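You operate a simulated robot arm through the tools that you are given. There is no shell and no other tool.

You run a simulated robot arm. Do the job below in one go: nothing can be reset, and whatever is moved stays where it is left.

Task
Take the grey short pipe with a yellow cap on the deck of the trolley with a green handle and put it away on the top of the long blue cabinet. Take the wide short white pipe from the deck of the trolley with a red handle and put it on top of the roll of black tape there. Fetch the red-tipped white stake and stand it on the middle of the long grey bench. Open the upper drawer with a black handle, put the green tag that says "29" from the deck of the trolley with a yellow handle in the inside the upper drawer with a black handle and shut the handle again. Open the lower drawer with a steel handle, take the blue tag marked "92" from the bed of the former and leave it in the inside the lower drawer with a steel handle, then shut the handle. Open the right door of the blue check bench. The order is free. Set down upright: grey short pipe with a yellow cap, wide short white pipe, red-tipped white stake.

The check looks at the end state, three seconds after you hand in, the way a careful person would. Anything else that was tipped, shoved, dropped, spilled or broken makes it a failure. A push-on lid holds only when it is set on centred and level and pressed home; a screw cap is set on level and turned clockwise until tight.

Robot
A 7-joint arm with a fingered hand on a trunk, on a base that moves. Base frame: it is fixed to the floor where the robot stands at the start and does not move with it; the origin is under the middle of the robot, x ahead of it, y to its left, z up. Readings come in m, rad, newtons and seconds.
With the tool pointing down near the work surface it reaches from about 0.3 to 0.7 m from the robot's upright axis, wherever it stands. Its first joint turns from -2.897 to 2.897 rad. Places, roughly: blue tag [-6, -2.5, 0.75]; green tag [-7.25, -0.25, 0.5]; grey short pipe with a yellow cap (4x4x5 cm) [-2, 0.8, 0.5]; inside the lower drawer with a steel handle [-6.7, -2.4, 0.5]; inside the upper drawer with a black handle [-6.7, -2.4, 0.6]; lower drawer with a steel handle [-6.7, -2.3, 0.5]; middle of the long grey bench (20x60 cm) [-6.62, -2.46, 0.8]; red-tipped white stake (3x3x34 cm) [-7.5, -0.9, 0.6]; right door of the blue check bench [5.3, -2.8, 0.4]; roll of black tape (7x7x5 cm) [-6.7, -0.8, 0.5]; top of the long blue cabinet [1.4, -1.1, 0.8]; upper drawer with a black handle [-6.7, -2.3, 0.7]; wide short white pipe (5x5x8 cm) [-6.8, -0.8, 0.5]. Payload 4 kg.
Tool frame: the origin (TCP) lies between the finger pads and is the grasp point; the fingertips stand 0.026 m ahead of it; z points along the fingers, y is the line along which they close. The gripper opens to 0.148 m; its body begins 0.073 m behind the TCP. The gripper is a hand of 3 fingers: y runs from the thumb to the fingers, the wrist lies at [0, 0, -0.239] in the tool frame, and closing takes about 1.5 s.
Orientation is told as [roll, pitch, yaw] about the base's x, y, z axes, in that order, counted from this pose: with the fingers straight down and closing along the base's y, the tool's x points along the base's -x, its y along +y and its z along -z.

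Tools
- The arm moves only by the tool servo_tool. Its argument "moves" is a list that holds one entry, the list of rows, each a list of 7 numbers: the shift along the tool's x, y, z in m, then the turn, a rotation vector about the tool's x, y, z in rad, then the finger opening in m, from 0 to 0.148. In form: [[[tx, ty, tz, wx, wy, wz, jaw], ...]]. A call has 1 to 20 rows; each row shifts and turns the commanded pose from where the row before left it, along the tool's axes as they then stand. A row lasts 0.2 s, in which the tool goes at most 0.05 m and 0.15 rad; a call with a longer step from one row to the next is refused whole, and so is a gripper value outside its range. Where a pose cannot be reached the arm comes as near as it can. A force on the tool above 40 N (or 10 N above the force at the start of the call, whichever is more), or a blocked arm, ends the call early, and 0.2 s more pass. Each finger travels about 0.072 m/s and halts on what it meets, pressing with about 27 N; the grip force reading is that of the motor and also rises with nothing between the fingers. The clock runs only during rows and for 0.2 s after the last one: add rows that do not move to give the fingers time. It gives the time, the measured TCP pose, the force on the tool (base axes), the opening and the grip force at its end, in the units of the frame above (readings bear some noise), with the torque about the TCP (base axes, N m) and any sound that the robot's microphone picked up, and new pictures: "views" is both (left out), scene, wrist or none.
- Cameras (640 x 400 px; columns grow to the right, rows downward): "scene" is now at [0.0265, 0.1361, 1.3202]; the picture's right is [-0.17, -0.99, 0.00], its down [-0.60, 0.10, -0.79] and it looks along [0.78, -0.13, -0.61] (base axes); focal length 250 px, centre (320, 200). "wrist" rides on the gripper at [0.068, -0.039, -0.09] in the tool frame; the picture's right is [0.50, 0.87, 0.00], its down [-0.65, 0.38, -0.65] and it looks along [-0.57, 0.33, 0.76] (tool axes); focal length 222 px, centre (320, 200). There is no depth. A picture from a camera that has moved, and an enlarged one, comes with that camera's place and axes in the base frame and with its lens.
- move_column(by): slides the trunk up (or, below 0, down) by that many m; the arm and the scene camera ride with it, the base frame stays. It gives what a move gives, with no picture.
- roll_base(legs): drives the robot by 1 to 6 legs, each [ahead, left, turn to the left] in m, m and rad, along the robot's own axes; the way and the turn of a leg run together, so that a leg with both is an arc; at most 1.5 m and 3.142 rad a leg. The arm and the cameras ride along, it lands a little off, and it stops where it bumps. It gives what a move gives, and a new picture of the scene camera.
- preshape(shape): the hand has 3 fingers and takes this shape, open, in about a second: jaw (thumb against the fingers, like two jaws); tri (thumb and two fingers); tip (a fingertip pinch); poke (one finger out to press); point (the index stretched); flat (the hand flat); cup (the hand cupped); fist (a fist). The gripper value then closes the fingers along that shape, each until it touches; the sizes above hold for jaw. It gives what a move gives, with no picture.
- turn_head(pan, tilt): turns the head with the scene camera to pan (to the left, within 2.705 rad either way) and tilt (down, from -0.506 to 1.204), counted from straight ahead of the robot. It gives what a move gives, and a new picture of the scene camera.
- inspect(camera, box): a new picture of the part [left, top, right, bottom] of that camera's present view, enlarged. The clock stands still meanwhile.
- job_done(): hands the job in; it is judged then, once.

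Nothing tells you exact positions but the pictures and the camera data. Unless the task says otherwise, let go and move clear before handing in.

The tools are called as name(argument=value, ...) on one line, values as JSON. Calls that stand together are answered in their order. servo_tool: Moves the arm, as the interface text tells. Its arguments: {"type":"object","properties":{"moves":{"type":"array"},"views":{"type":"string","enum":["both","scene","wrist","none"]}},"required":["moves"]} The other tools are called the same way: move_column (by) moves the trunk up or down; preshape (shape) gives the hand a shape; roll_base (legs) drives the base; turn_head (pan, tilt) turns the head that bears the scene camera; inspect (camera, box) takes an enlarged picture of a part of a camera's view; job_done () hands the job in.

At the start:

```text
clock: 0.0
ee_pos: [0.4112, 0.0628, 0.6582]
tool_rot: [-0.001, 0.001, 0.0]
contact_force: [-1.6, -0.2, 0.5]
wrist_torque: [-0.01, -0.02, -0.02]
finger_gap: 0.1478
grasp_force: 0.0
shape: jaw
trunk travel left (down, up): [-0.275, 0.315]
robot x, y, heading: [0.0028, -0.0008, -0.001]
head pan, tilt (commanded): [-0.169, 0.654]
```

scene: 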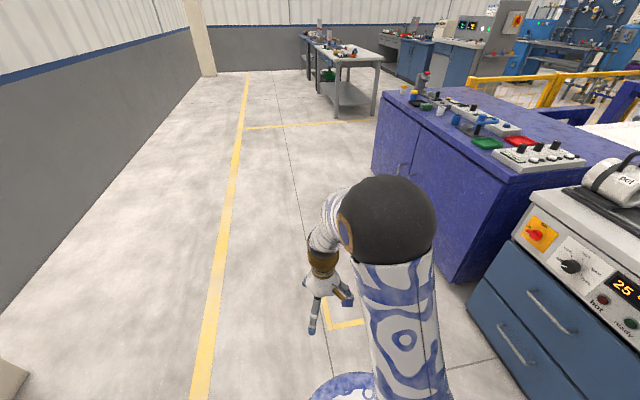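
wrist: 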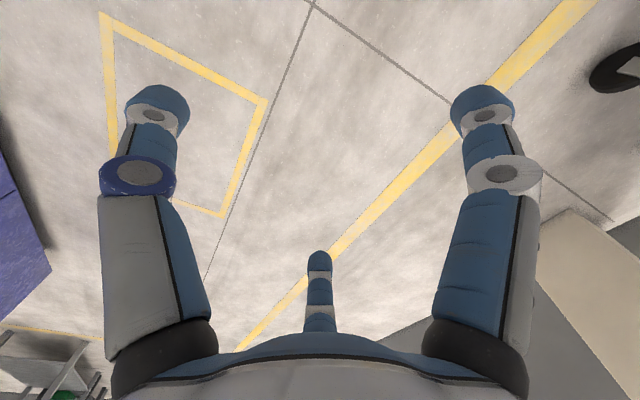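

I see a workshop: a long blue cabinet ahead on the right, with benches farther off. I will look around first to find the trolleys and a clear way to them.

turn_head(pan=1.0, tilt=0.3)

turn_head(pan=2.2, tilt=0.3)

turn_head(pan=2.7, tilt=0.3)

turn_head(pan=-2.4, tilt=0.3)

turn_head(pan=-1.2, tilt=0.3)

turn_head(pan=-0.2, tilt=0.2)

```text
clock: 1.4
ee_pos: [0.4109, 0.0626, 0.658]
tool_rot: [0.002, 0.0, 0.0]
contact_force: [-0.2, 0.0, -0.7]
wrist_torque: [0.0, 0.01, 0.0]
finger_gap: 0.148
grasp_force: 0.0
shape: jaw
trunk travel left (down, up): [-0.275, 0.315]
robot x, y, heading: [-0.0022, -0.0005, -0.006]
head pan, tilt (commanded): [1.0, 0.3]
camera scene: at [-0.0084, 0.2293, 1.3524], right [0.84, -0.54, 0.0], down [-0.16, -0.25, -0.96], along [0.52, 0.8, -0.3], focal length 250 px, centre (320, 200)
```

scene: 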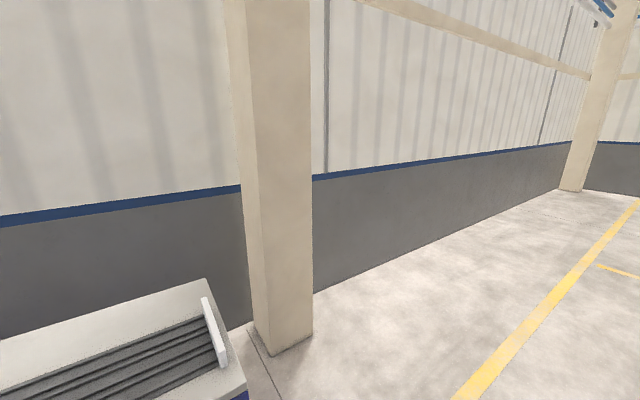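

```text
clock: 2.8
ee_pos: [0.4103, 0.0623, 0.6581]
tool_rot: [-0.001, 0.0, 0.0]
contact_force: [-0.2, 0.3, 0.1]
wrist_torque: [0.0, -0.04, 0.0]
finger_gap: 0.148
grasp_force: 0.2
shape: jaw
trunk travel left (down, up): [-0.275, 0.315]
robot x, y, heading: [0.0022, 0.0004, -0.002]
head pan, tilt (commanded): [2.201, 0.3]
camera scene: at [-0.1139, 0.2262, 1.3524], right [0.81, 0.59, 0.0], down [0.17, -0.24, -0.96], along [-0.56, 0.77, -0.3], focal length 250 px, centre (320, 200)
```

scene: 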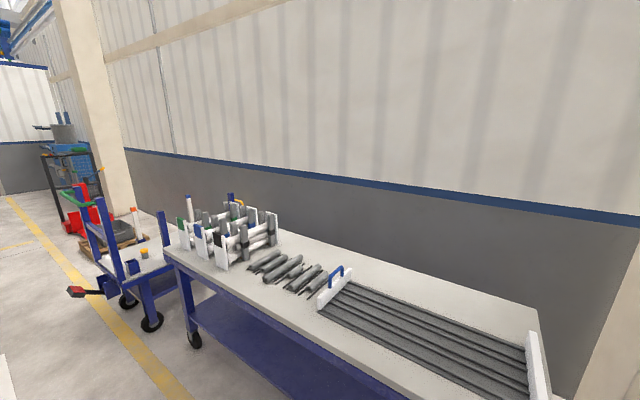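

```text
clock: 3.7
ee_pos: [0.4106, 0.0629, 0.6583]
tool_rot: [0.001, -0.001, 0.0]
contact_force: [-0.1, 1.1, -0.2]
wrist_torque: [0.01, 0.01, -0.01]
finger_gap: 0.1479
grasp_force: 0.1
shape: jaw
trunk travel left (down, up): [-0.275, 0.315]
robot x, y, heading: [-0.0001, -0.0002, -0.001]
head pan, tilt (commanded): [2.7, 0.3]
camera scene: at [-0.1433, 0.1907, 1.3524], right [0.43, 0.9, 0.0], down [0.27, -0.13, -0.96], along [-0.86, 0.41, -0.3], focal length 250 px, centre (320, 200)
```

scene: 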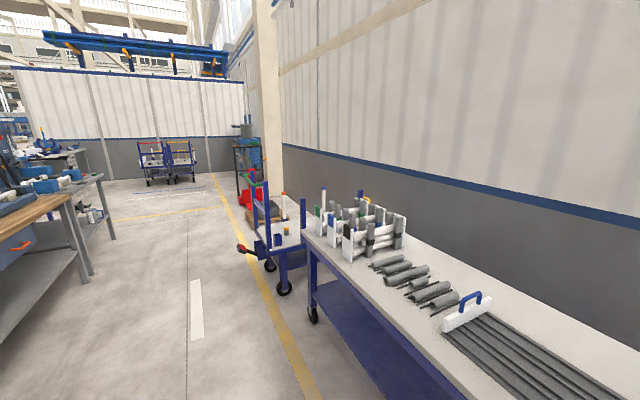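

```text
clock: 7.7
ee_pos: [0.4105, 0.0627, 0.657]
tool_rot: [0.001, 0.0, 0.0]
contact_force: [0.6, 0.3, 0.0]
wrist_torque: [-0.01, -0.02, 0.03]
finger_gap: 0.1479
grasp_force: 0.0
shape: jaw
trunk travel left (down, up): [-0.275, 0.315]
robot x, y, heading: [-0.0003, -0.0034, -0.002]
head pan, tilt (commanded): [-2.4, 0.3]
camera scene: at [-0.1277, 0.0877, 1.3524], right [-0.68, 0.74, 0.0], down [0.22, 0.2, -0.96], along [-0.7, -0.65, -0.3], focal length 250 px, centre (320, 200)
```

scene: 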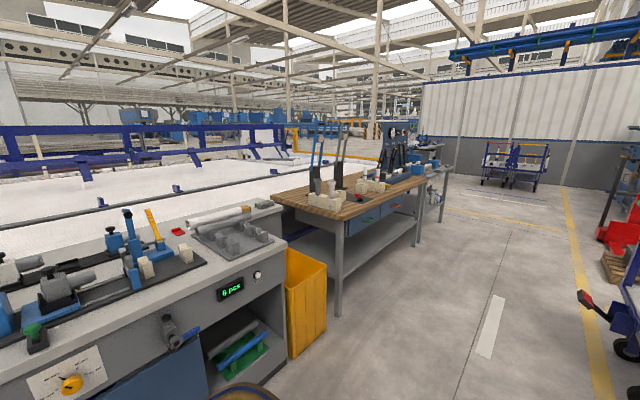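

```text
clock: 9.1
ee_pos: [0.4115, 0.0626, 0.6573]
tool_rot: [0.0, 0.001, 0.0]
contact_force: [-0.4, -0.1, 0.9]
wrist_torque: [-0.04, -0.01, 0.01]
finger_gap: 0.1477
grasp_force: 0.0
shape: jaw
trunk travel left (down, up): [-0.275, 0.315]
robot x, y, heading: [0.0011, 0.0001, -0.001]
head pan, tilt (commanded): [-1.201, 0.3]
camera scene: at [-0.0252, 0.0637, 1.3524], right [-0.93, -0.36, 0.0], down [-0.11, 0.28, -0.96], along [0.34, -0.89, -0.3], focal length 250 px, centre (320, 200)
```

scene: 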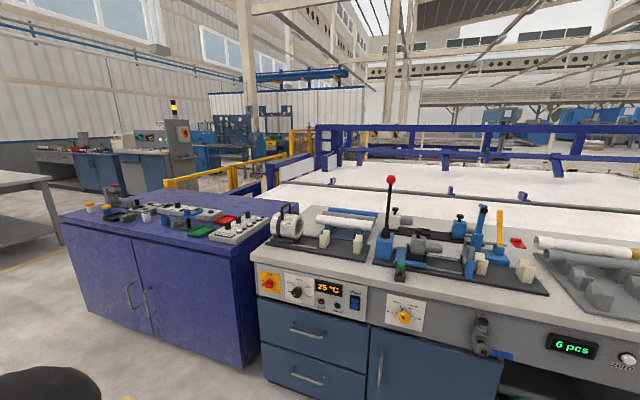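

```text
clock: 10.4
ee_pos: [0.4101, 0.0627, 0.6576]
tool_rot: [0.001, 0.0, 0.002]
contact_force: [-0.1, -0.9, -0.5]
wrist_torque: [-0.01, -0.01, 0.0]
finger_gap: 0.148
grasp_force: 0.1
shape: jaw
trunk travel left (down, up): [-0.275, 0.315]
robot x, y, heading: [0.0001, -0.0012, -0.001]
head pan, tilt (commanded): [-0.201, 0.201]
camera scene: at [0.0324, 0.1321, 1.3617], right [-0.2, -0.98, 0.0], down [-0.2, 0.04, -0.98], along [0.96, -0.2, -0.2], focal length 250 px, centre (320, 200)
```

scene: 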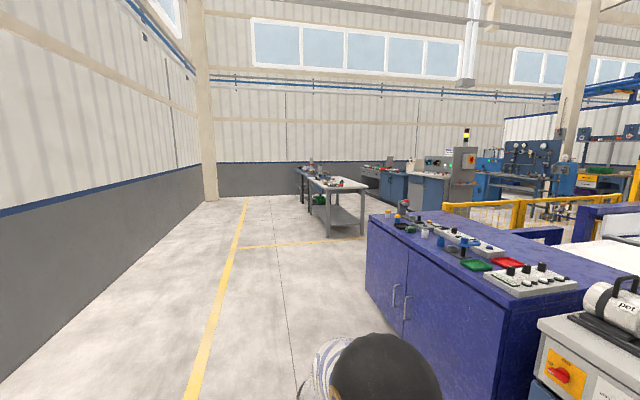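

The green-handled trolley stands by the left wall at about x=-2, with the yellow-capped pipe on its deck. The aisle behind me looks free, so I will back up along it and look closer.

roll_base(legs=[[-1.0, -0.05, 0]])

turn_head(pan=2.4, tilt=0.7)

```text
clock: 15.7
ee_pos: [-0.6078, 0.0111, 0.6588]
tool_rot: [0.0, 0.0, 0.006]
contact_force: [-0.2, -0.3, -0.1]
wrist_torque: [0.01, 0.02, 0.01]
finger_gap: 0.1479
grasp_force: 0.1
shape: jaw
trunk travel left (down, up): [-0.275, 0.315]
robot x, y, heading: [-1.0192, -0.0548, 0.005]
head pan, tilt (commanded): [-0.201, 0.201]
camera scene: at [-0.987, 0.08, 1.3617], right [-0.19, -0.98, 0.0], down [-0.2, 0.04, -0.98], along [0.96, -0.19, -0.2], focal length 250 px, centre (320, 200)
```

scene: 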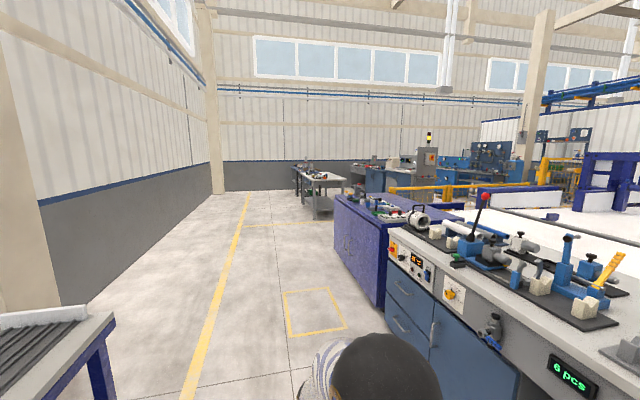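

```text
clock: 18.0
ee_pos: [-0.6077, 0.011, 0.6582]
tool_rot: [-0.001, 0.001, 0.006]
contact_force: [-0.7, 0.7, -0.2]
wrist_torque: [-0.02, 0.04, -0.02]
finger_gap: 0.1479
grasp_force: 0.1
shape: jaw
trunk travel left (down, up): [-0.275, 0.315]
robot x, y, heading: [-1.0192, -0.0497, 0.004]
head pan, tilt (commanded): [2.4, 0.7]
camera scene: at [-1.1413, 0.1552, 1.3163], right [0.67, 0.74, 0.0], down [0.48, -0.43, -0.77], along [-0.57, 0.51, -0.64], focal length 250 px, centre (320, 200)
```

scene: 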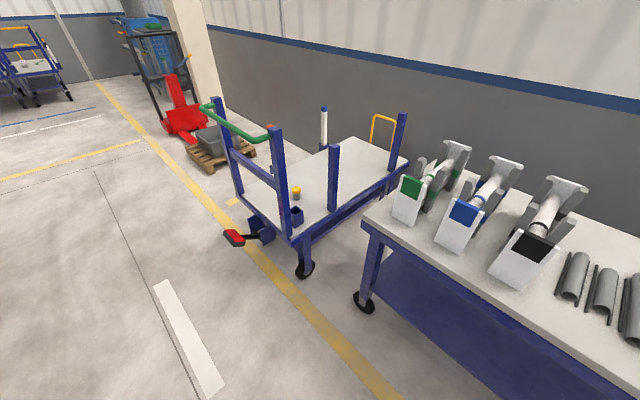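

inspect(camera="scene", box=[180, 80, 420, 290])

```text
1.90 times, centred on (300, 185) of scene
camera zoom: at [-1.1413, 0.1552, 1.3163], right [0.67, 0.74, 0.0], down [0.48, -0.43, -0.77], along [-0.57, 0.51, -0.64], focal length 477 px, centre (358, 229)
```

zoom: 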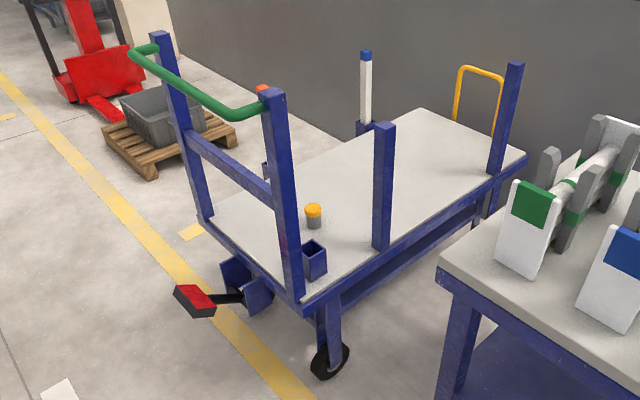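

The pipe stands at about (-1.96, 0.73) behind the trolley's handle frame, and the trolley's left side (toward -x) is open. I will back up to x≈-2.6 so I can reach in from that side.

roll_base(legs=[[-1.5, 0, 0], [-0.15, 0, 0]])

turn_head(pan=0.9, tilt=0.6)

turn_head(pan=2.2, tilt=0.6)

```text
clock: 26.2
ee_pos: [-2.2317, -0.0046, 0.6573]
tool_rot: [-0.001, 0.001, 0.025]
contact_force: [0.4, 0.1, -0.5]
wrist_torque: [-0.03, -0.01, 0.0]
finger_gap: 0.1481
grasp_force: 0.1
shape: jaw
trunk travel left (down, up): [-0.275, 0.315]
robot x, y, heading: [-2.6391, -0.0751, 0.028]
head pan, tilt (commanded): [2.4, 0.7]
camera scene: at [-2.7668, 0.1291, 1.3163], right [0.66, 0.75, 0.0], down [0.48, -0.42, -0.77], along [-0.58, 0.5, -0.64], focal length 250 px, centre (320, 200)
```

scene: 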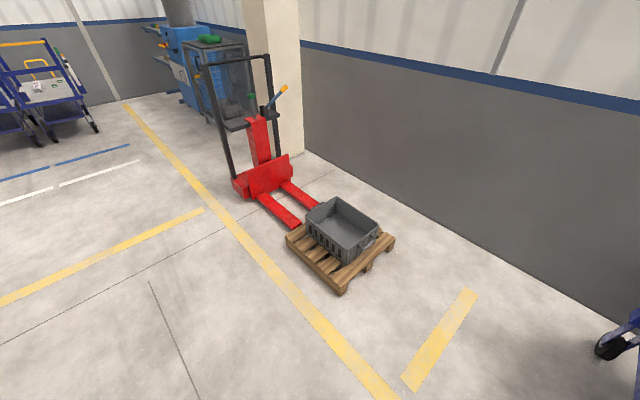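

```text
clock: 27.9
ee_pos: [-2.2322, -0.0036, 0.6591]
tool_rot: [-0.001, 0.001, 0.024]
contact_force: [0.1, 0.3, 0.3]
wrist_torque: [0.02, 0.01, 0.0]
finger_gap: 0.1481
grasp_force: 0.0
shape: jaw
trunk travel left (down, up): [-0.275, 0.315]
robot x, y, heading: [-2.6417, -0.0749, 0.028]
head pan, tilt (commanded): [0.901, 0.6]
camera scene: at [-2.6498, 0.1438, 1.3249], right [0.8, -0.6, 0.0], down [-0.34, -0.45, -0.82], along [0.5, 0.66, -0.57], focal length 250 px, centre (320, 200)
```

scene: 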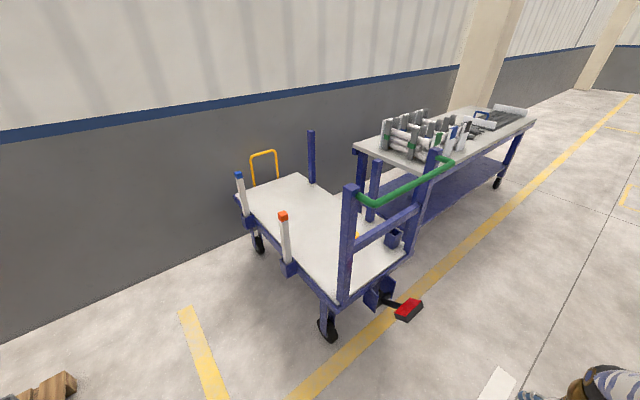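

```text
clock: 29.3
ee_pos: [-2.2318, -0.0059, 0.6575]
tool_rot: [0.001, -0.002, 0.024]
contact_force: [-0.5, -0.3, 1.0]
wrist_torque: [0.03, -0.01, -0.01]
finger_gap: 0.148
grasp_force: 0.1
shape: jaw
trunk travel left (down, up): [-0.275, 0.315]
robot x, y, heading: [-2.6384, -0.0793, 0.026]
head pan, tilt (commanded): [2.201, 0.6]
camera scene: at [-2.7567, 0.1434, 1.3249], right [0.79, 0.61, 0.0], down [0.34, -0.45, -0.83], along [-0.5, 0.66, -0.56], focal length 250 px, centre (320, 200)
```

scene: 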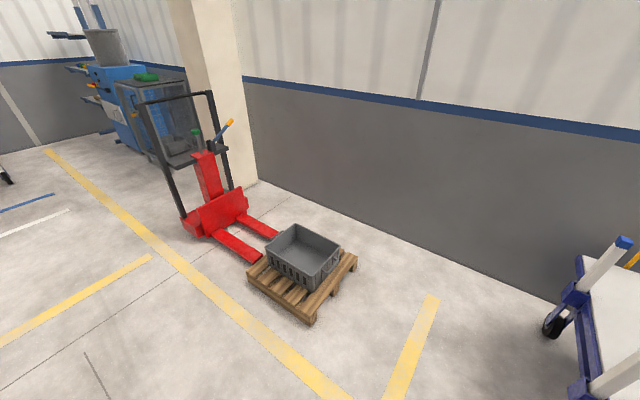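

The gap beside the trolley is about 1 m wide, with an orange-tipped stake at (-2.3, 0.82) and the front-left post at (-2.23, 0.54). I will lift the arm above the trolley's posts before moving in.

move_column(by=0.3)

servo_tool(moves=[[[0.02, 0, -0.03, 0, 0, 0, 0.148], [0.02, 0, -0.03, 0, 0, 0, 0.148], [0.02, 0, -0.03, 0, 0, 0, 0.148], [0.02, 0, -0.03, 0, 0, 0, 0.148], [0.02, 0, -0.03, 0, 0, 0, 0.148], [0, 0, 0, 0, 0, 0, 0.148]]])

```text
clock: 32.3
ee_pos: [-2.2314, -0.005, 0.9586]
tool_rot: [0.0, 0.001, 0.025]
contact_force: [0.1, 0.5, 0.0]
wrist_torque: [0.02, -0.01, 0.03]
finger_gap: 0.1479
grasp_force: 0.0
shape: jaw
trunk travel left (down, up): [-0.575, 0.015]
robot x, y, heading: [-2.6397, -0.0735, 0.02]
head pan, tilt (commanded): [2.201, 0.6]
```

```text
clock: 33.7
ee_pos: [-2.3309, -0.0072, 1.1064]
tool_rot: [0.002, 0.001, 0.023]
contact_force: [0.3, 0.2, -0.8]
wrist_torque: [0.04, 0.0, 0.02]
finger_gap: 0.1477
grasp_force: 0.0
shape: jaw
trunk travel left (down, up): [-0.575, 0.015]
robot x, y, heading: [-2.6421, -0.0769, 0.024]
head pan, tilt (commanded): [2.201, 0.6]
camera scene: at [-2.7568, 0.1433, 1.6249], right [0.79, 0.61, 0.0], down [0.34, -0.45, -0.83], along [-0.5, 0.65, -0.56], focal length 250 px, centre (320, 200)
camera wrist: at [-2.3984, -0.0469, 1.1985], right [-0.52, 0.85, 0.0], down [0.65, 0.39, 0.65], along [0.56, 0.34, -0.76], focal length 222 px, centre (320, 200)
```

scene: 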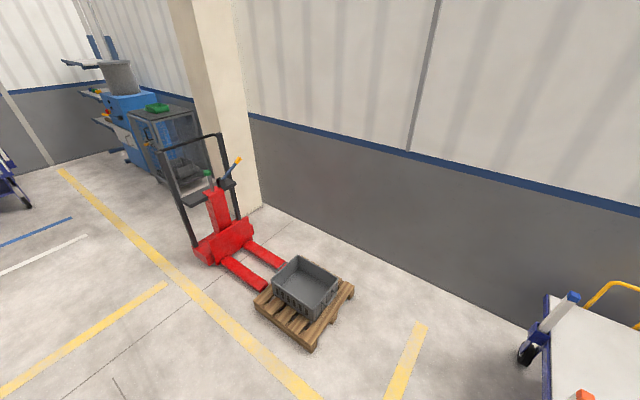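
wrist: 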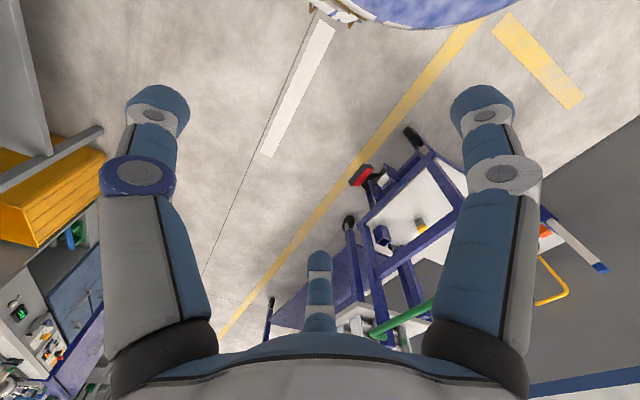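

turn_head(pan=0.9, tilt=1.2)

inspect(camera="wrist", box=[300, 0, 640, 210])

```text
clock: 35.2
ee_pos: [-2.3302, -0.0061, 1.1063]
tool_rot: [0.001, 0.001, 0.024]
contact_force: [0.4, 0.1, 0.2]
wrist_torque: [-0.01, -0.02, 0.0]
finger_gap: 0.1479
grasp_force: 0.0
shape: jaw
trunk travel left (down, up): [-0.575, 0.015]
robot x, y, heading: [-2.6415, -0.0746, 0.026]
head pan, tilt (commanded): [0.901, 1.201]
camera scene: at [-2.6694, 0.1178, 1.5803], right [0.8, -0.6, 0.0], down [-0.56, -0.74, -0.36], along [0.22, 0.29, -0.93], focal length 250 px, centre (320, 200)
```

scene: 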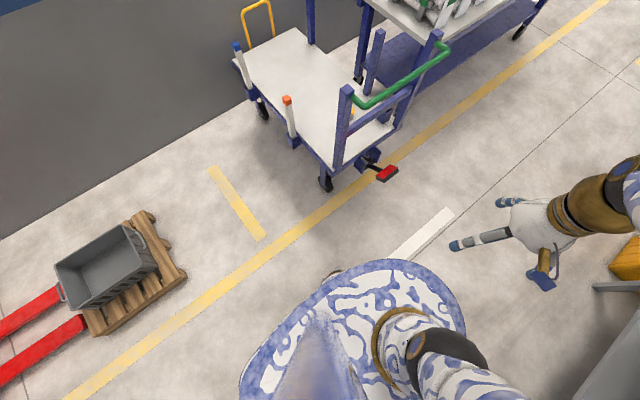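

```text
1.88 times, centred on (470, 105) of wrist
camera zoom: at [-2.3982, -0.0469, 1.1983], right [-0.52, 0.85, 0.0], down [0.65, 0.39, 0.65], along [0.56, 0.34, -0.76], focal length 418 px, centre (38, 379)
```

zoom: 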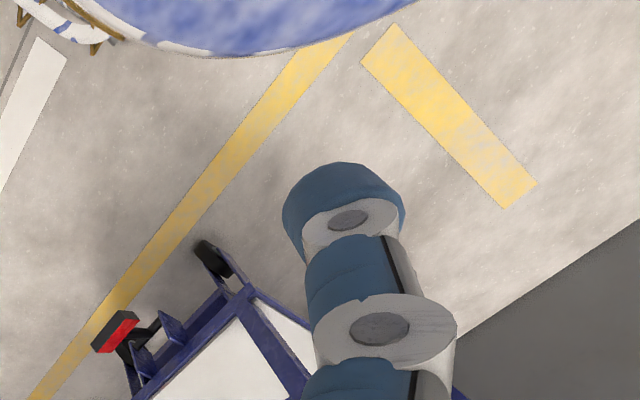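

The round plate seen below the camera is the torso at about 1.1 m height, and the base itself is about 0.3 m in radius, so it fits. I will strafe left into the gap beside the trolley.

roll_base(legs=[[0.03, 0.62, 0]])

turn_head(pan=0.2, tilt=0.9)

```text
clock: 38.7
ee_pos: [-2.3141, 0.6164, 1.1065]
tool_rot: [0.001, 0.0, 0.017]
contact_force: [-0.2, 0.3, 0.1]
wrist_torque: [0.0, -0.02, 0.01]
finger_gap: 0.1481
grasp_force: 0.1
shape: jaw
trunk travel left (down, up): [-0.575, 0.015]
robot x, y, heading: [-2.6237, 0.55, 0.021]
head pan, tilt (commanded): [0.901, 1.201]
camera scene: at [-2.6514, 0.7433, 1.5802], right [0.79, -0.61, 0.0], down [-0.57, -0.74, -0.36], along [0.22, 0.29, -0.93], focal length 250 px, centre (320, 200)
```

scene: 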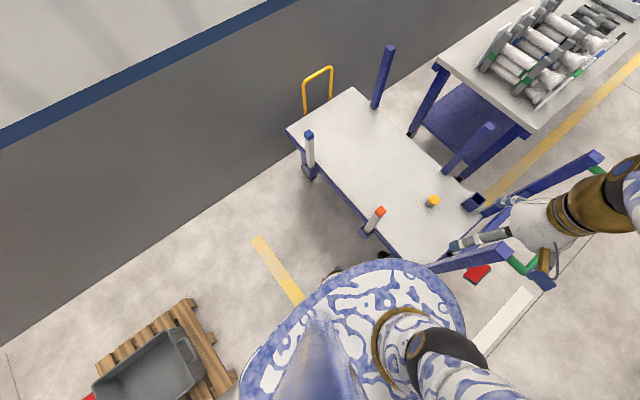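

```text
clock: 39.8
ee_pos: [-2.315, 0.6162, 1.106]
tool_rot: [0.0, 0.001, 0.017]
contact_force: [-0.1, -0.3, -0.1]
wrist_torque: [0.02, -0.03, 0.01]
finger_gap: 0.1478
grasp_force: 0.1
shape: jaw
trunk travel left (down, up): [-0.575, 0.015]
robot x, y, heading: [-2.6237, 0.5487, 0.015]
head pan, tilt (commanded): [0.201, 0.901]
camera scene: at [-2.6117, 0.7149, 1.6001], right [0.22, -0.98, 0.0], down [-0.77, -0.17, -0.62], along [0.61, 0.14, -0.78], focal length 250 px, centre (320, 200)
```

scene: 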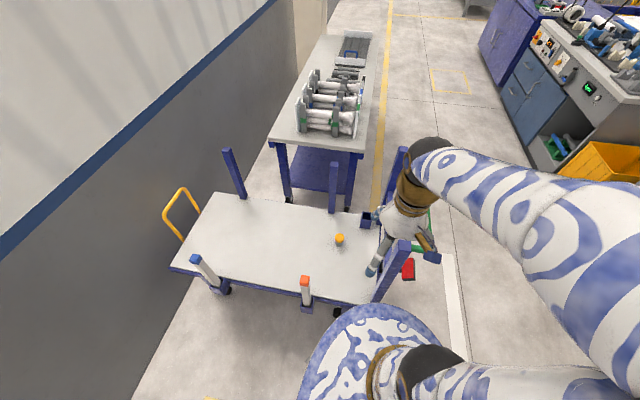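

The pipe comes out at about (-1.99, 0.743) with the deck near z≈0.47. I will carry the open hand over it at height, then lower part way and check with the wrist camera.

servo_tool(moves=[[[-0.0325, 0.0127, 0, 0, 0, 0, 0.148], [-0.0325, 0.0127, 0, 0, 0, 0, 0.148], [-0.0325, 0.0127, 0, 0, 0, 0, 0.148], [-0.0325, 0.0127, 0, 0, 0, 0, 0.148], [-0.0325, 0.0127, 0, 0, 0, 0, 0.148], [-0.0325, 0.0127, 0, 0, 0, 0, 0.148], [-0.0325, 0.0127, 0, 0, 0, 0, 0.148], [-0.0325, 0.0127, 0, 0, 0, 0, 0.148], [-0.0325, 0.0127, 0, 0, 0, 0, 0.148], [-0.0325, 0.0127, 0, 0, 0, 0, 0.148], [0, 0, 0.04, 0, 0, 0, 0.148], [0, 0, 0.04, 0, 0, 0, 0.148], [0, 0, 0.04, 0, 0, 0, 0.148], [0, 0, 0.04, 0, 0, 0, 0.148], [0, 0, 0.04, 0, 0, 0, 0.148], [0, 0, 0, 0, 0, 0, 0.148]]])

```text
clock: 43.2
ee_pos: [-1.9904, 0.7507, 0.9069]
tool_rot: [0.0, -0.001, 0.02]
contact_force: [0.0, 0.8, 0.0]
wrist_torque: [-0.01, -0.02, -0.03]
finger_gap: 0.1478
grasp_force: 0.1
shape: jaw
trunk travel left (down, up): [-0.575, 0.015]
robot x, y, heading: [-2.6218, 0.5461, 0.02]
head pan, tilt (commanded): [0.201, 0.901]
camera scene: at [-2.6114, 0.715, 1.6001], right [0.22, -0.98, 0.0], down [-0.77, -0.17, -0.62], along [0.61, 0.13, -0.78], focal length 250 px, centre (320, 200)
camera wrist: at [-2.0575, 0.711, 0.9985], right [-0.52, 0.86, 0.0], down [0.65, 0.39, 0.65], along [0.56, 0.34, -0.76], focal length 222 px, centre (320, 200)
```

scene: 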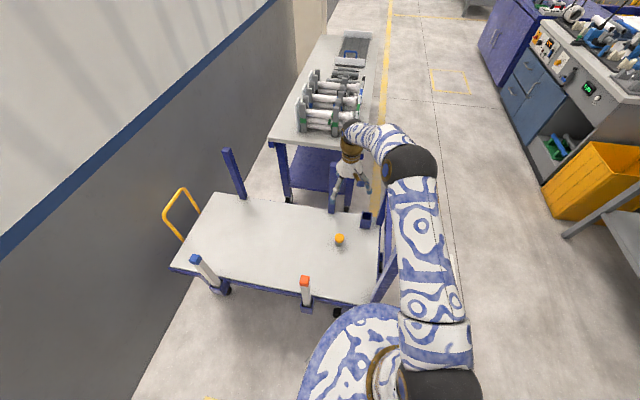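
wrist: 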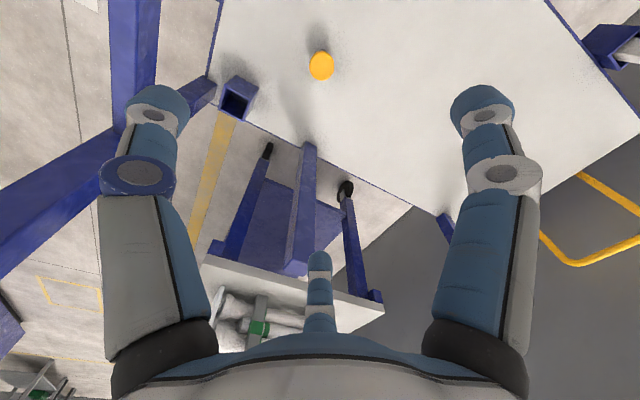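

The hand is centred over the yellow cap within a few millimetres. I will lower in stages and watch the elbow against the handle frame.

servo_tool(moves=[[[-0.004, 0.004, 0.03, 0, 0, 0, 0.12], [0, 0, 0.03, 0, 0, 0, 0.11], [0, 0, 0.03, 0, 0, 0, 0.11], [0, 0, 0.03, 0, 0, 0, 0.11], [0, 0, 0.03, 0, 0, 0, 0.11], [0, 0, 0, 0, 0, 0, 0.11]]])

turn_head(pan=-0.2, tilt=0.8)

```text
clock: 44.6
ee_pos: [-1.9864, 0.754, 0.7558]
tool_rot: [0.0, 0.001, 0.019]
contact_force: [-0.9, 0.8, 0.0]
wrist_torque: [-0.01, -0.01, 0.0]
finger_gap: 0.1101
grasp_force: 0.1
shape: jaw
trunk travel left (down, up): [-0.575, 0.015]
robot x, y, heading: [-2.6234, 0.5467, 0.018]
head pan, tilt (commanded): [0.201, 0.901]
camera scene: at [-2.6114, 0.715, 1.6001], right [0.22, -0.98, 0.0], down [-0.77, -0.17, -0.62], along [0.61, 0.13, -0.78], focal length 250 px, centre (320, 200)
camera wrist: at [-2.0537, 0.7139, 0.8479], right [-0.52, 0.86, 0.0], down [0.65, 0.39, 0.65], along [0.56, 0.34, -0.76], focal length 222 px, centre (320, 200)
```

scene: 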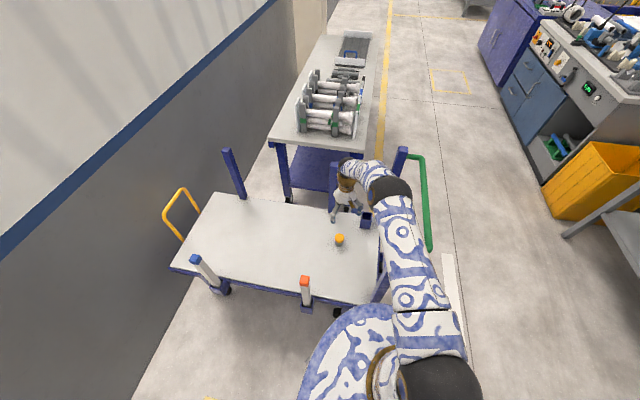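
wrist: 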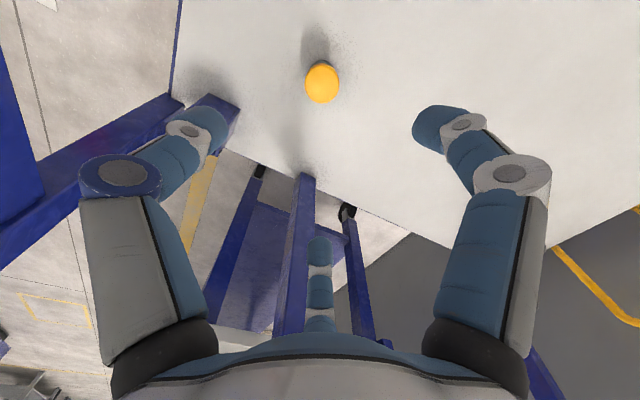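

```text
clock: 45.4
ee_pos: [-1.9862, 0.7548, 0.7567]
tool_rot: [0.0, -0.002, 0.018]
contact_force: [-1.0, 0.0, 0.0]
wrist_torque: [0.02, 0.03, 0.01]
finger_gap: 0.1104
grasp_force: 0.0
shape: jaw
trunk travel left (down, up): [-0.575, 0.015]
robot x, y, heading: [-2.6217, 0.5487, 0.019]
head pan, tilt (commanded): [-0.201, 0.799]
camera scene: at [-2.6058, 0.684, 1.608], right [-0.18, -0.98, 0.0], down [-0.71, 0.13, -0.7], along [0.69, -0.13, -0.72], focal length 250 px, centre (320, 200)
```

scene: 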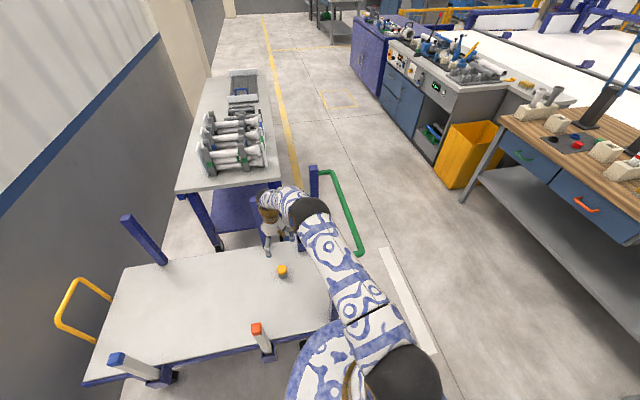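

The upper arm now runs close above the front-left post, so I want to measure that clearance before going lower. I will look at the arm from two head positions.

turn_head(pan=-0.75, tilt=0.8)

turn_head(pan=0.55, tilt=0.8)

```text
clock: 46.4
ee_pos: [-1.9868, 0.7528, 0.756]
tool_rot: [0.001, -0.001, 0.017]
contact_force: [0.6, -0.5, 0.1]
wrist_torque: [0.0, 0.01, 0.0]
finger_gap: 0.1102
grasp_force: 0.0
shape: jaw
trunk travel left (down, up): [-0.575, 0.015]
robot x, y, heading: [-2.624, 0.5487, 0.016]
head pan, tilt (commanded): [-0.75, 0.799]
camera scene: at [-2.6251, 0.6447, 1.608], right [-0.67, -0.74, 0.0], down [-0.53, 0.48, -0.7], along [0.52, -0.47, -0.72], focal length 250 px, centre (320, 200)
```

scene: 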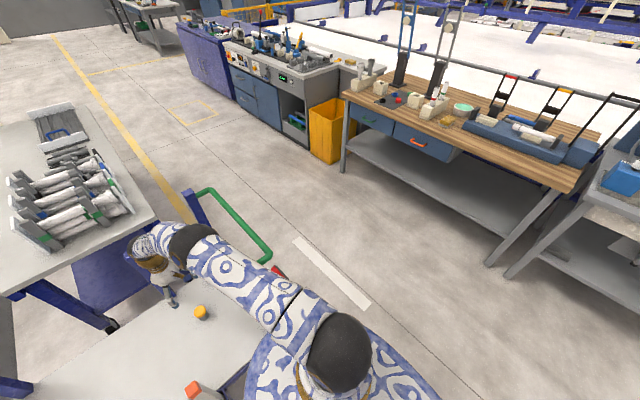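

```text
clock: 47.9
ee_pos: [-1.9866, 0.7538, 0.7577]
tool_rot: [0.001, -0.001, 0.016]
contact_force: [0.0, 0.4, 0.1]
wrist_torque: [-0.01, 0.05, -0.02]
finger_gap: 0.1103
grasp_force: 0.1
shape: jaw
trunk travel left (down, up): [-0.575, 0.015]
robot x, y, heading: [-2.6219, 0.5525, 0.019]
head pan, tilt (commanded): [0.55, 0.799]
camera scene: at [-2.6171, 0.7419, 1.608], right [0.54, -0.84, 0.0], down [-0.6, -0.39, -0.7], along [0.59, 0.37, -0.72], focal length 250 px, centre (320, 200)
```

scene: 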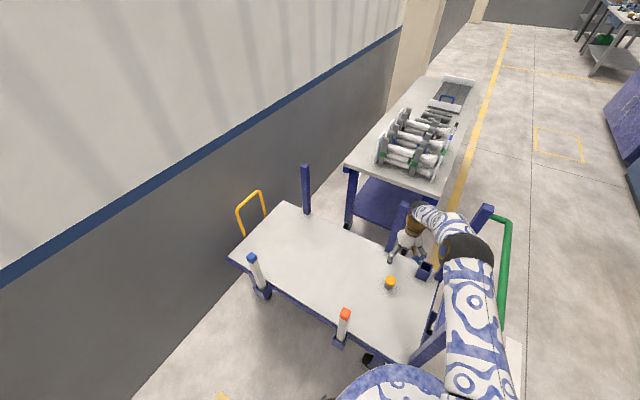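

The elbow is at about (-2.22, 0.64, 1.18), so lowering from here would bring it near the front-left post. I will shift the base 0.17 m to the left for more clearance and then re-centre over the pipe.

roll_base(legs=[[-0.01, 0.17, 0]])

```text
clock: 49.3
ee_pos: [-1.9995, 0.926, 0.7566]
tool_rot: [0.001, 0.001, 0.017]
contact_force: [-0.3, 0.1, 0.1]
wrist_torque: [0.02, -0.02, 0.02]
finger_gap: 0.1102
grasp_force: 0.0
shape: jaw
trunk travel left (down, up): [-0.575, 0.015]
robot x, y, heading: [-2.6356, 0.7221, 0.021]
head pan, tilt (commanded): [0.55, 0.799]
camera scene: at [-2.6302, 0.9145, 1.6079], right [0.54, -0.84, 0.0], down [-0.6, -0.39, -0.7], along [0.59, 0.37, -0.72], focal length 250 px, centre (320, 200)
```

scene: 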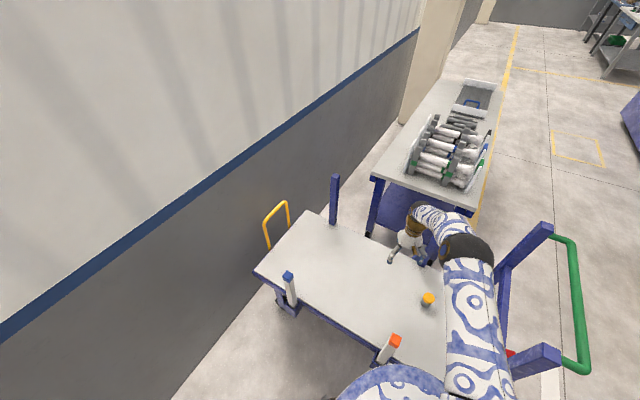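

servo_tool(moves=[[[-0.0022, -0.0345, 0, 0, 0, 0, 0.11], [-0.0022, -0.0345, 0, 0, 0, 0, 0.11], [-0.0022, -0.0345, 0, 0, 0, 0, 0.11], [-0.0022, -0.0345, 0, 0, 0, 0, 0.11], [-0.0022, -0.0345, 0, 0, 0, 0, 0.11], [0, 0, 0, 0, 0, 0, 0.11]]])

move_column(by=-0.12)

turn_head(pan=-0.5, tilt=0.9)

servo_tool(moves=[[[0, 0, 0, 0, 0, 0, 0.11]]], views="wrist")

```text
clock: 50.7
ee_pos: [-1.9866, 0.752, 0.757]
tool_rot: [0.0, 0.0, 0.019]
contact_force: [0.3, -0.3, 0.1]
wrist_torque: [-0.03, 0.0, 0.02]
finger_gap: 0.1104
grasp_force: 0.1
shape: jaw
trunk travel left (down, up): [-0.575, 0.015]
robot x, y, heading: [-2.637, 0.7218, 0.02]
head pan, tilt (commanded): [0.55, 0.799]
camera scene: at [-2.6301, 0.9137, 1.608], right [0.54, -0.84, 0.0], down [-0.6, -0.39, -0.7], along [0.59, 0.37, -0.72], focal length 250 px, centre (320, 200)
camera wrist: at [-2.054, 0.712, 0.8482], right [-0.52, 0.86, 0.0], down [0.65, 0.39, 0.65], along [0.56, 0.34, -0.76], focal length 222 px, centre (320, 200)
```

scene: 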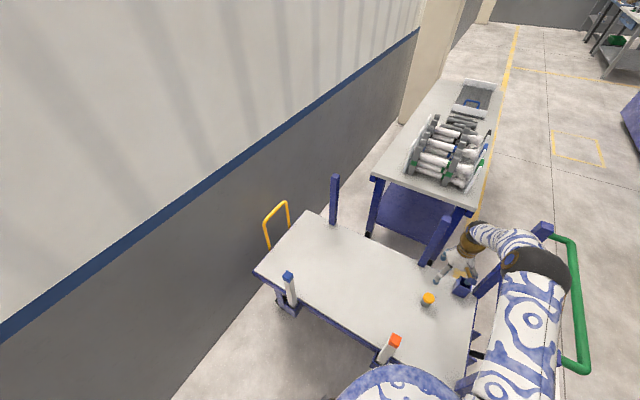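
wrist: 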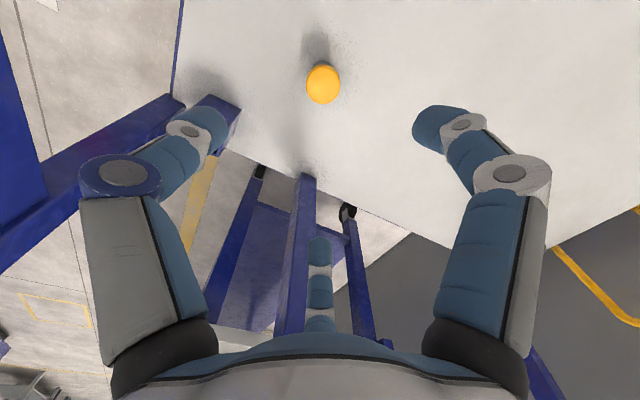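

```text
clock: 52.2
ee_pos: [-1.9862, 0.752, 0.6363]
tool_rot: [0.0, 0.0, 0.018]
contact_force: [-0.5, 0.1, 0.0]
wrist_torque: [0.0, 0.02, 0.01]
finger_gap: 0.1104
grasp_force: 0.0
shape: jaw
trunk travel left (down, up): [-0.455, 0.135]
robot x, y, heading: [-2.6333, 0.7191, 0.017]
head pan, tilt (commanded): [0.55, 0.799]
```

```text
clock: 53.5
ee_pos: [-1.9867, 0.7518, 0.6371]
tool_rot: [0.0, -0.001, 0.018]
contact_force: [-0.6, -0.7, 0.7]
wrist_torque: [-0.01, -0.02, 0.05]
finger_gap: 0.1102
grasp_force: 0.1
shape: jaw
trunk travel left (down, up): [-0.455, 0.135]
robot x, y, heading: [-2.6382, 0.7222, 0.018]
head pan, tilt (commanded): [-0.499, 0.901]
camera scene: at [-2.6312, 0.8355, 1.4801], right [-0.46, -0.89, 0.0], down [-0.69, 0.36, -0.62], along [0.55, -0.29, -0.78], focal length 250 px, centre (320, 200)
```

scene: 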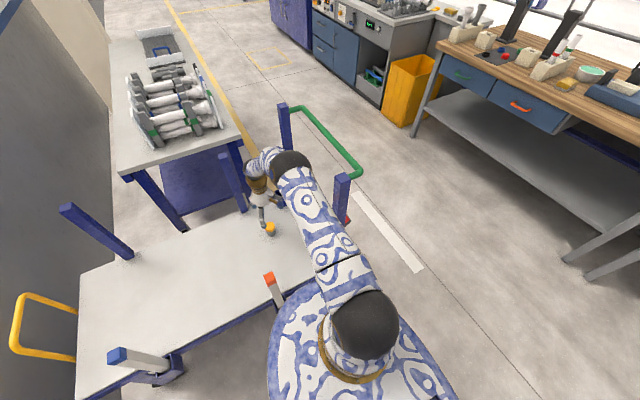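

```text
clock: 53.9
ee_pos: [-1.9869, 0.752, 0.6365]
tool_rot: [0.0, 0.0, 0.017]
contact_force: [0.4, 0.2, 0.2]
wrist_torque: [0.0, 0.0, -0.01]
finger_gap: 0.1104
grasp_force: 0.0
shape: jaw
trunk travel left (down, up): [-0.455, 0.135]
robot x, y, heading: [-2.6369, 0.7224, 0.014]
head pan, tilt (commanded): [-0.499, 0.901]
camera wrist: at [-2.054, 0.7122, 0.7282], right [-0.52, 0.86, 0.0], down [0.65, 0.39, 0.65], along [0.56, 0.34, -0.76], focal length 222 px, centre (320, 200)
```

wrist: 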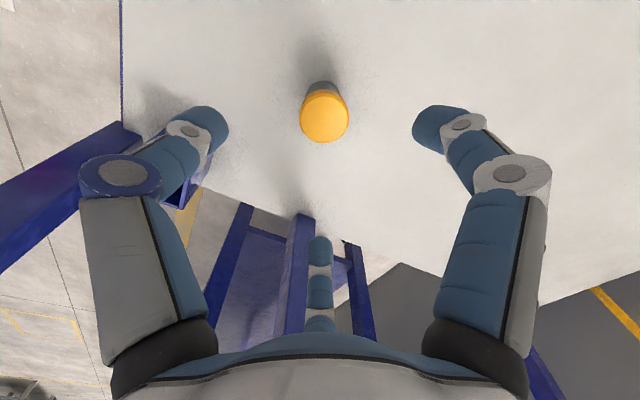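

The upper arm now clears the front-left post, and the pipe is between the open fingers. I will lower the rest of the way onto it.

servo_tool(moves=[[[0.004, 0.002, 0.02, 0, 0, 0, 0.11], [0, 0, 0.03, 0, 0, 0, 0.11], [0, 0, 0.03, 0, 0, 0, 0.11], [0, 0, 0.02, 0, 0, 0, 0.11], [0, 0, 0.02, 0, 0, 0, 0.11], [0, 0, 0.01, 0, 0, 0, 0.11], [0, 0, 0, 0, 0, 0, 0.11]]])

```text
clock: 55.5
ee_pos: [-1.9888, 0.7535, 0.5061]
tool_rot: [0.001, 0.0, 0.018]
contact_force: [-0.2, -0.2, 0.6]
wrist_torque: [-0.01, -0.03, 0.02]
finger_gap: 0.1104
grasp_force: 0.1
shape: jaw
trunk travel left (down, up): [-0.455, 0.135]
robot x, y, heading: [-2.6366, 0.7204, 0.018]
head pan, tilt (commanded): [-0.499, 0.901]
camera scene: at [-2.6312, 0.8355, 1.4801], right [-0.46, -0.89, 0.0], down [-0.69, 0.36, -0.62], along [0.55, -0.29, -0.78], focal length 250 px, centre (320, 200)
camera wrist: at [-2.0577, 0.7141, 0.5985], right [-0.52, 0.86, 0.0], down [0.65, 0.39, 0.65], along [0.56, 0.34, -0.76], focal length 222 px, centre (320, 200)
```

scene: 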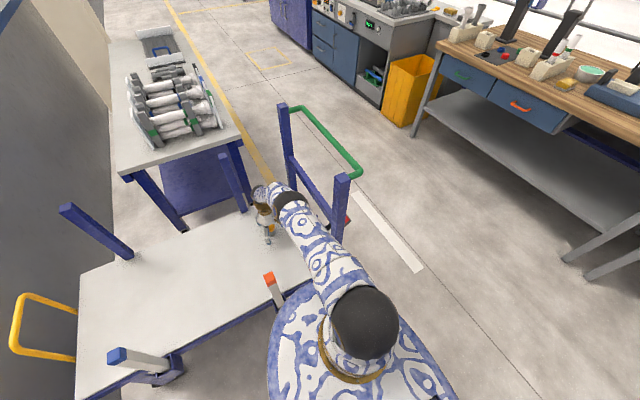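
wrist: 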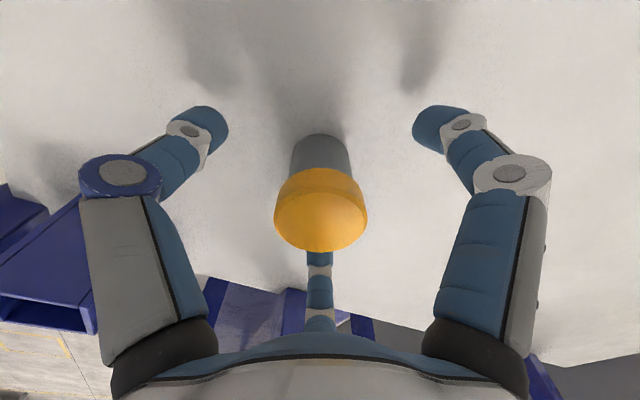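

The pipe is centred between the fingers, with its cap top near z≈0.526. I will close on it.

servo_tool(moves=[[[0, 0, 0, 0, 0, 0, 0.06], [0, 0, 0, 0, 0, 0, 0.02], [0, 0, 0, 0, 0, 0, 0.02], [0, 0, 0, 0, 0, 0, 0.02], [0, 0, 0, 0, 0, 0, 0.02], [0, 0, 0, 0, 0, 0, 0.02], [0, 0, 0, 0, 0, 0, 0.02], [0, 0, 0, 0, 0, 0, 0.02]]])

```text
clock: 57.3
ee_pos: [-1.9891, 0.7557, 0.5076]
tool_rot: [-0.001, 0.0, 0.018]
contact_force: [-0.2, 0.0, -0.4]
wrist_torque: [0.02, -0.03, 0.03]
finger_gap: 0.0331
grasp_force: 26.7
shape: jaw
trunk travel left (down, up): [-0.455, 0.135]
robot x, y, heading: [-2.6371, 0.72, 0.017]
head pan, tilt (commanded): [-0.499, 0.901]
camera scene: at [-2.6312, 0.8355, 1.4801], right [-0.46, -0.89, 0.0], down [-0.69, 0.36, -0.62], along [0.55, -0.29, -0.78], focal length 250 px, centre (320, 200)
camera wrist: at [-2.0577, 0.7141, 0.5988], right [-0.52, 0.86, 0.0], down [0.65, 0.39, 0.65], along [0.56, 0.34, -0.76], focal length 222 px, centre (320, 200)
```

scene: 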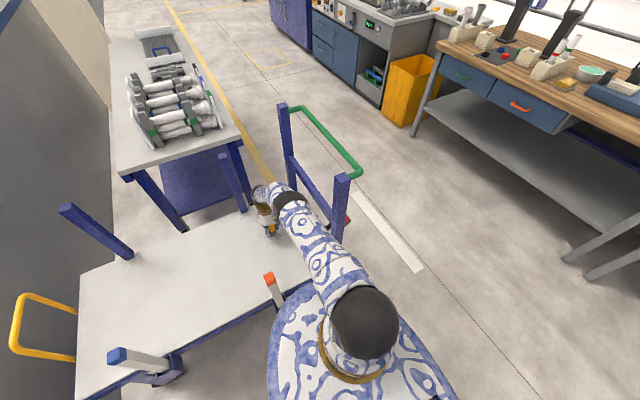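
wrist: 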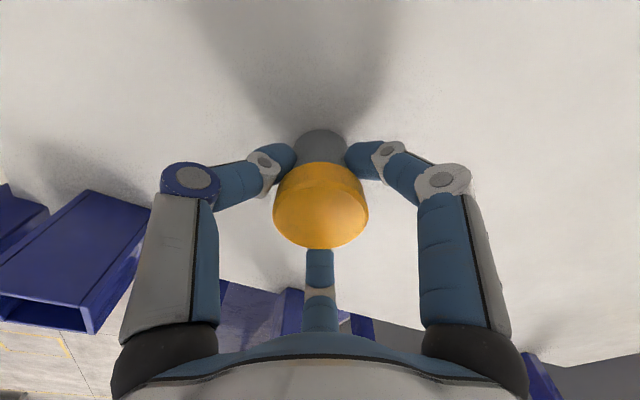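

The fingers grip the pipe just below the cap. I will lift it straight up and check.

servo_tool(moves=[[[0, 0, -0.02, 0, 0, 0, 0.02], [0, 0, -0.03, 0, 0, 0, 0.02], [0, 0, -0.03, 0, 0, 0, 0.02], [0, 0, -0.03, 0, 0, 0, 0.02], [0, 0, -0.03, 0, 0, 0, 0.02], [0, 0, 0, 0, 0, 0, 0.02]]], views="wrist")

move_column(by=0.13)

servo_tool(moves=[[[0, 0, -0.03, 0, 0, 0, 0.02], [0, 0, -0.03, 0, 0, 0, 0.02], [0, 0, -0.03, 0, 0, 0, 0.02], [0, 0, -0.03, 0, 0, 0, 0.02], [0, 0, -0.03, 0, 0, 0, 0.02], [0, 0, -0.03, 0, 0, 0, 0.02], [0, 0, -0.03, 0, 0, 0, 0.02], [0, 0, -0.03, 0, 0, 0, 0.02], [0, 0, -0.03, 0, 0, 0, 0.02], [0, 0, -0.03, 0, 0, 0, 0.02], [0, 0, 0, 0, 0, 0, 0.02]]])

```text
clock: 58.7
ee_pos: [-1.9898, 0.7535, 0.6477]
tool_rot: [-0.001, 0.0, 0.017]
contact_force: [-0.2, -0.1, -0.2]
wrist_torque: [0.01, 0.03, -0.02]
finger_gap: 0.033
grasp_force: 27.1
shape: jaw
trunk travel left (down, up): [-0.455, 0.135]
robot x, y, heading: [-2.6385, 0.7203, 0.016]
head pan, tilt (commanded): [-0.499, 0.901]
camera wrist: at [-2.0571, 0.7132, 0.7399], right [-0.52, 0.86, 0.0], down [0.65, 0.39, 0.65], along [0.56, 0.34, -0.76], focal length 222 px, centre (320, 200)
```

wrist: 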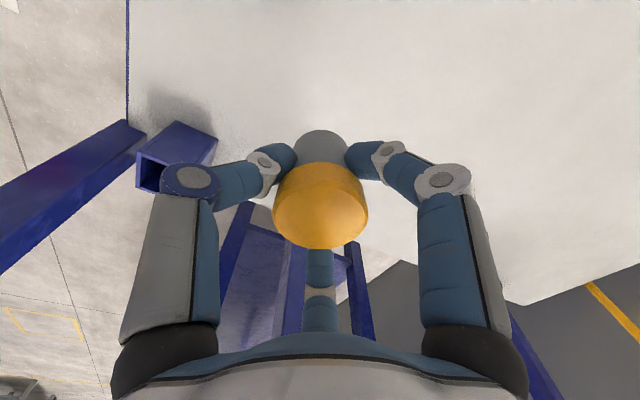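

```text
clock: 60.3
ee_pos: [-1.9905, 0.7539, 0.7779]
tool_rot: [0.0, 0.001, 0.017]
contact_force: [0.1, -0.3, -1.8]
wrist_torque: [0.04, 0.0, 0.01]
finger_gap: 0.033
grasp_force: 26.7
shape: jaw
trunk travel left (down, up): [-0.585, 0.005]
robot x, y, heading: [-2.6347, 0.7242, 0.018]
head pan, tilt (commanded): [-0.499, 0.901]
```

```text
clock: 62.7
ee_pos: [-1.9892, 0.7523, 1.0776]
tool_rot: [-0.001, 0.001, 0.018]
contact_force: [0.4, -0.4, 0.1]
wrist_torque: [0.01, 0.01, -0.01]
finger_gap: 0.0334
grasp_force: 27.1
shape: jaw
trunk travel left (down, up): [-0.585, 0.005]
robot x, y, heading: [-2.6387, 0.7233, 0.02]
head pan, tilt (commanded): [-0.499, 0.901]
camera scene: at [-2.6312, 0.8355, 1.6101], right [-0.46, -0.89, 0.0], down [-0.69, 0.36, -0.62], along [0.55, -0.29, -0.78], focal length 250 px, centre (320, 200)
camera wrist: at [-2.0565, 0.7122, 1.1694], right [-0.52, 0.86, 0.0], down [0.65, 0.39, 0.65], along [0.56, 0.34, -0.76], focal length 222 px, centre (320, 200)
```

scene: 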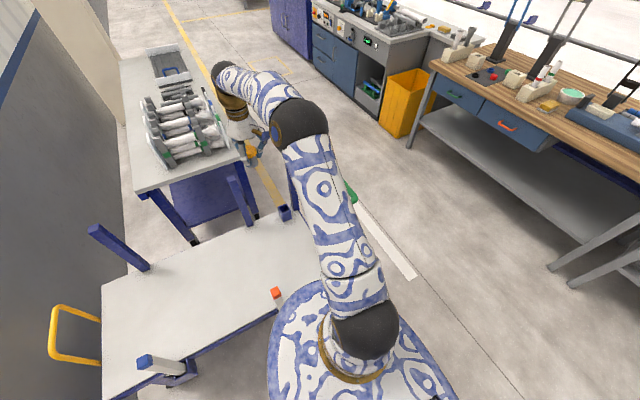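
wrist: 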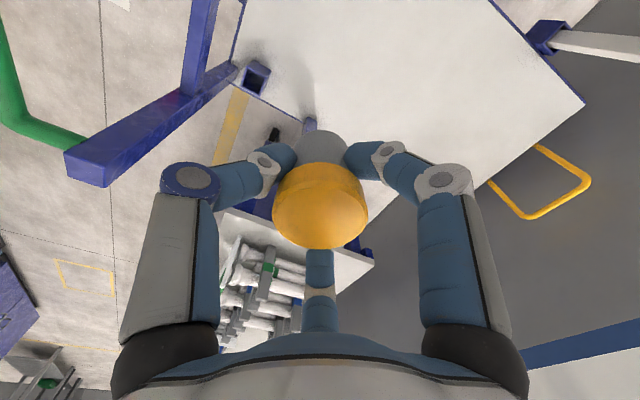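

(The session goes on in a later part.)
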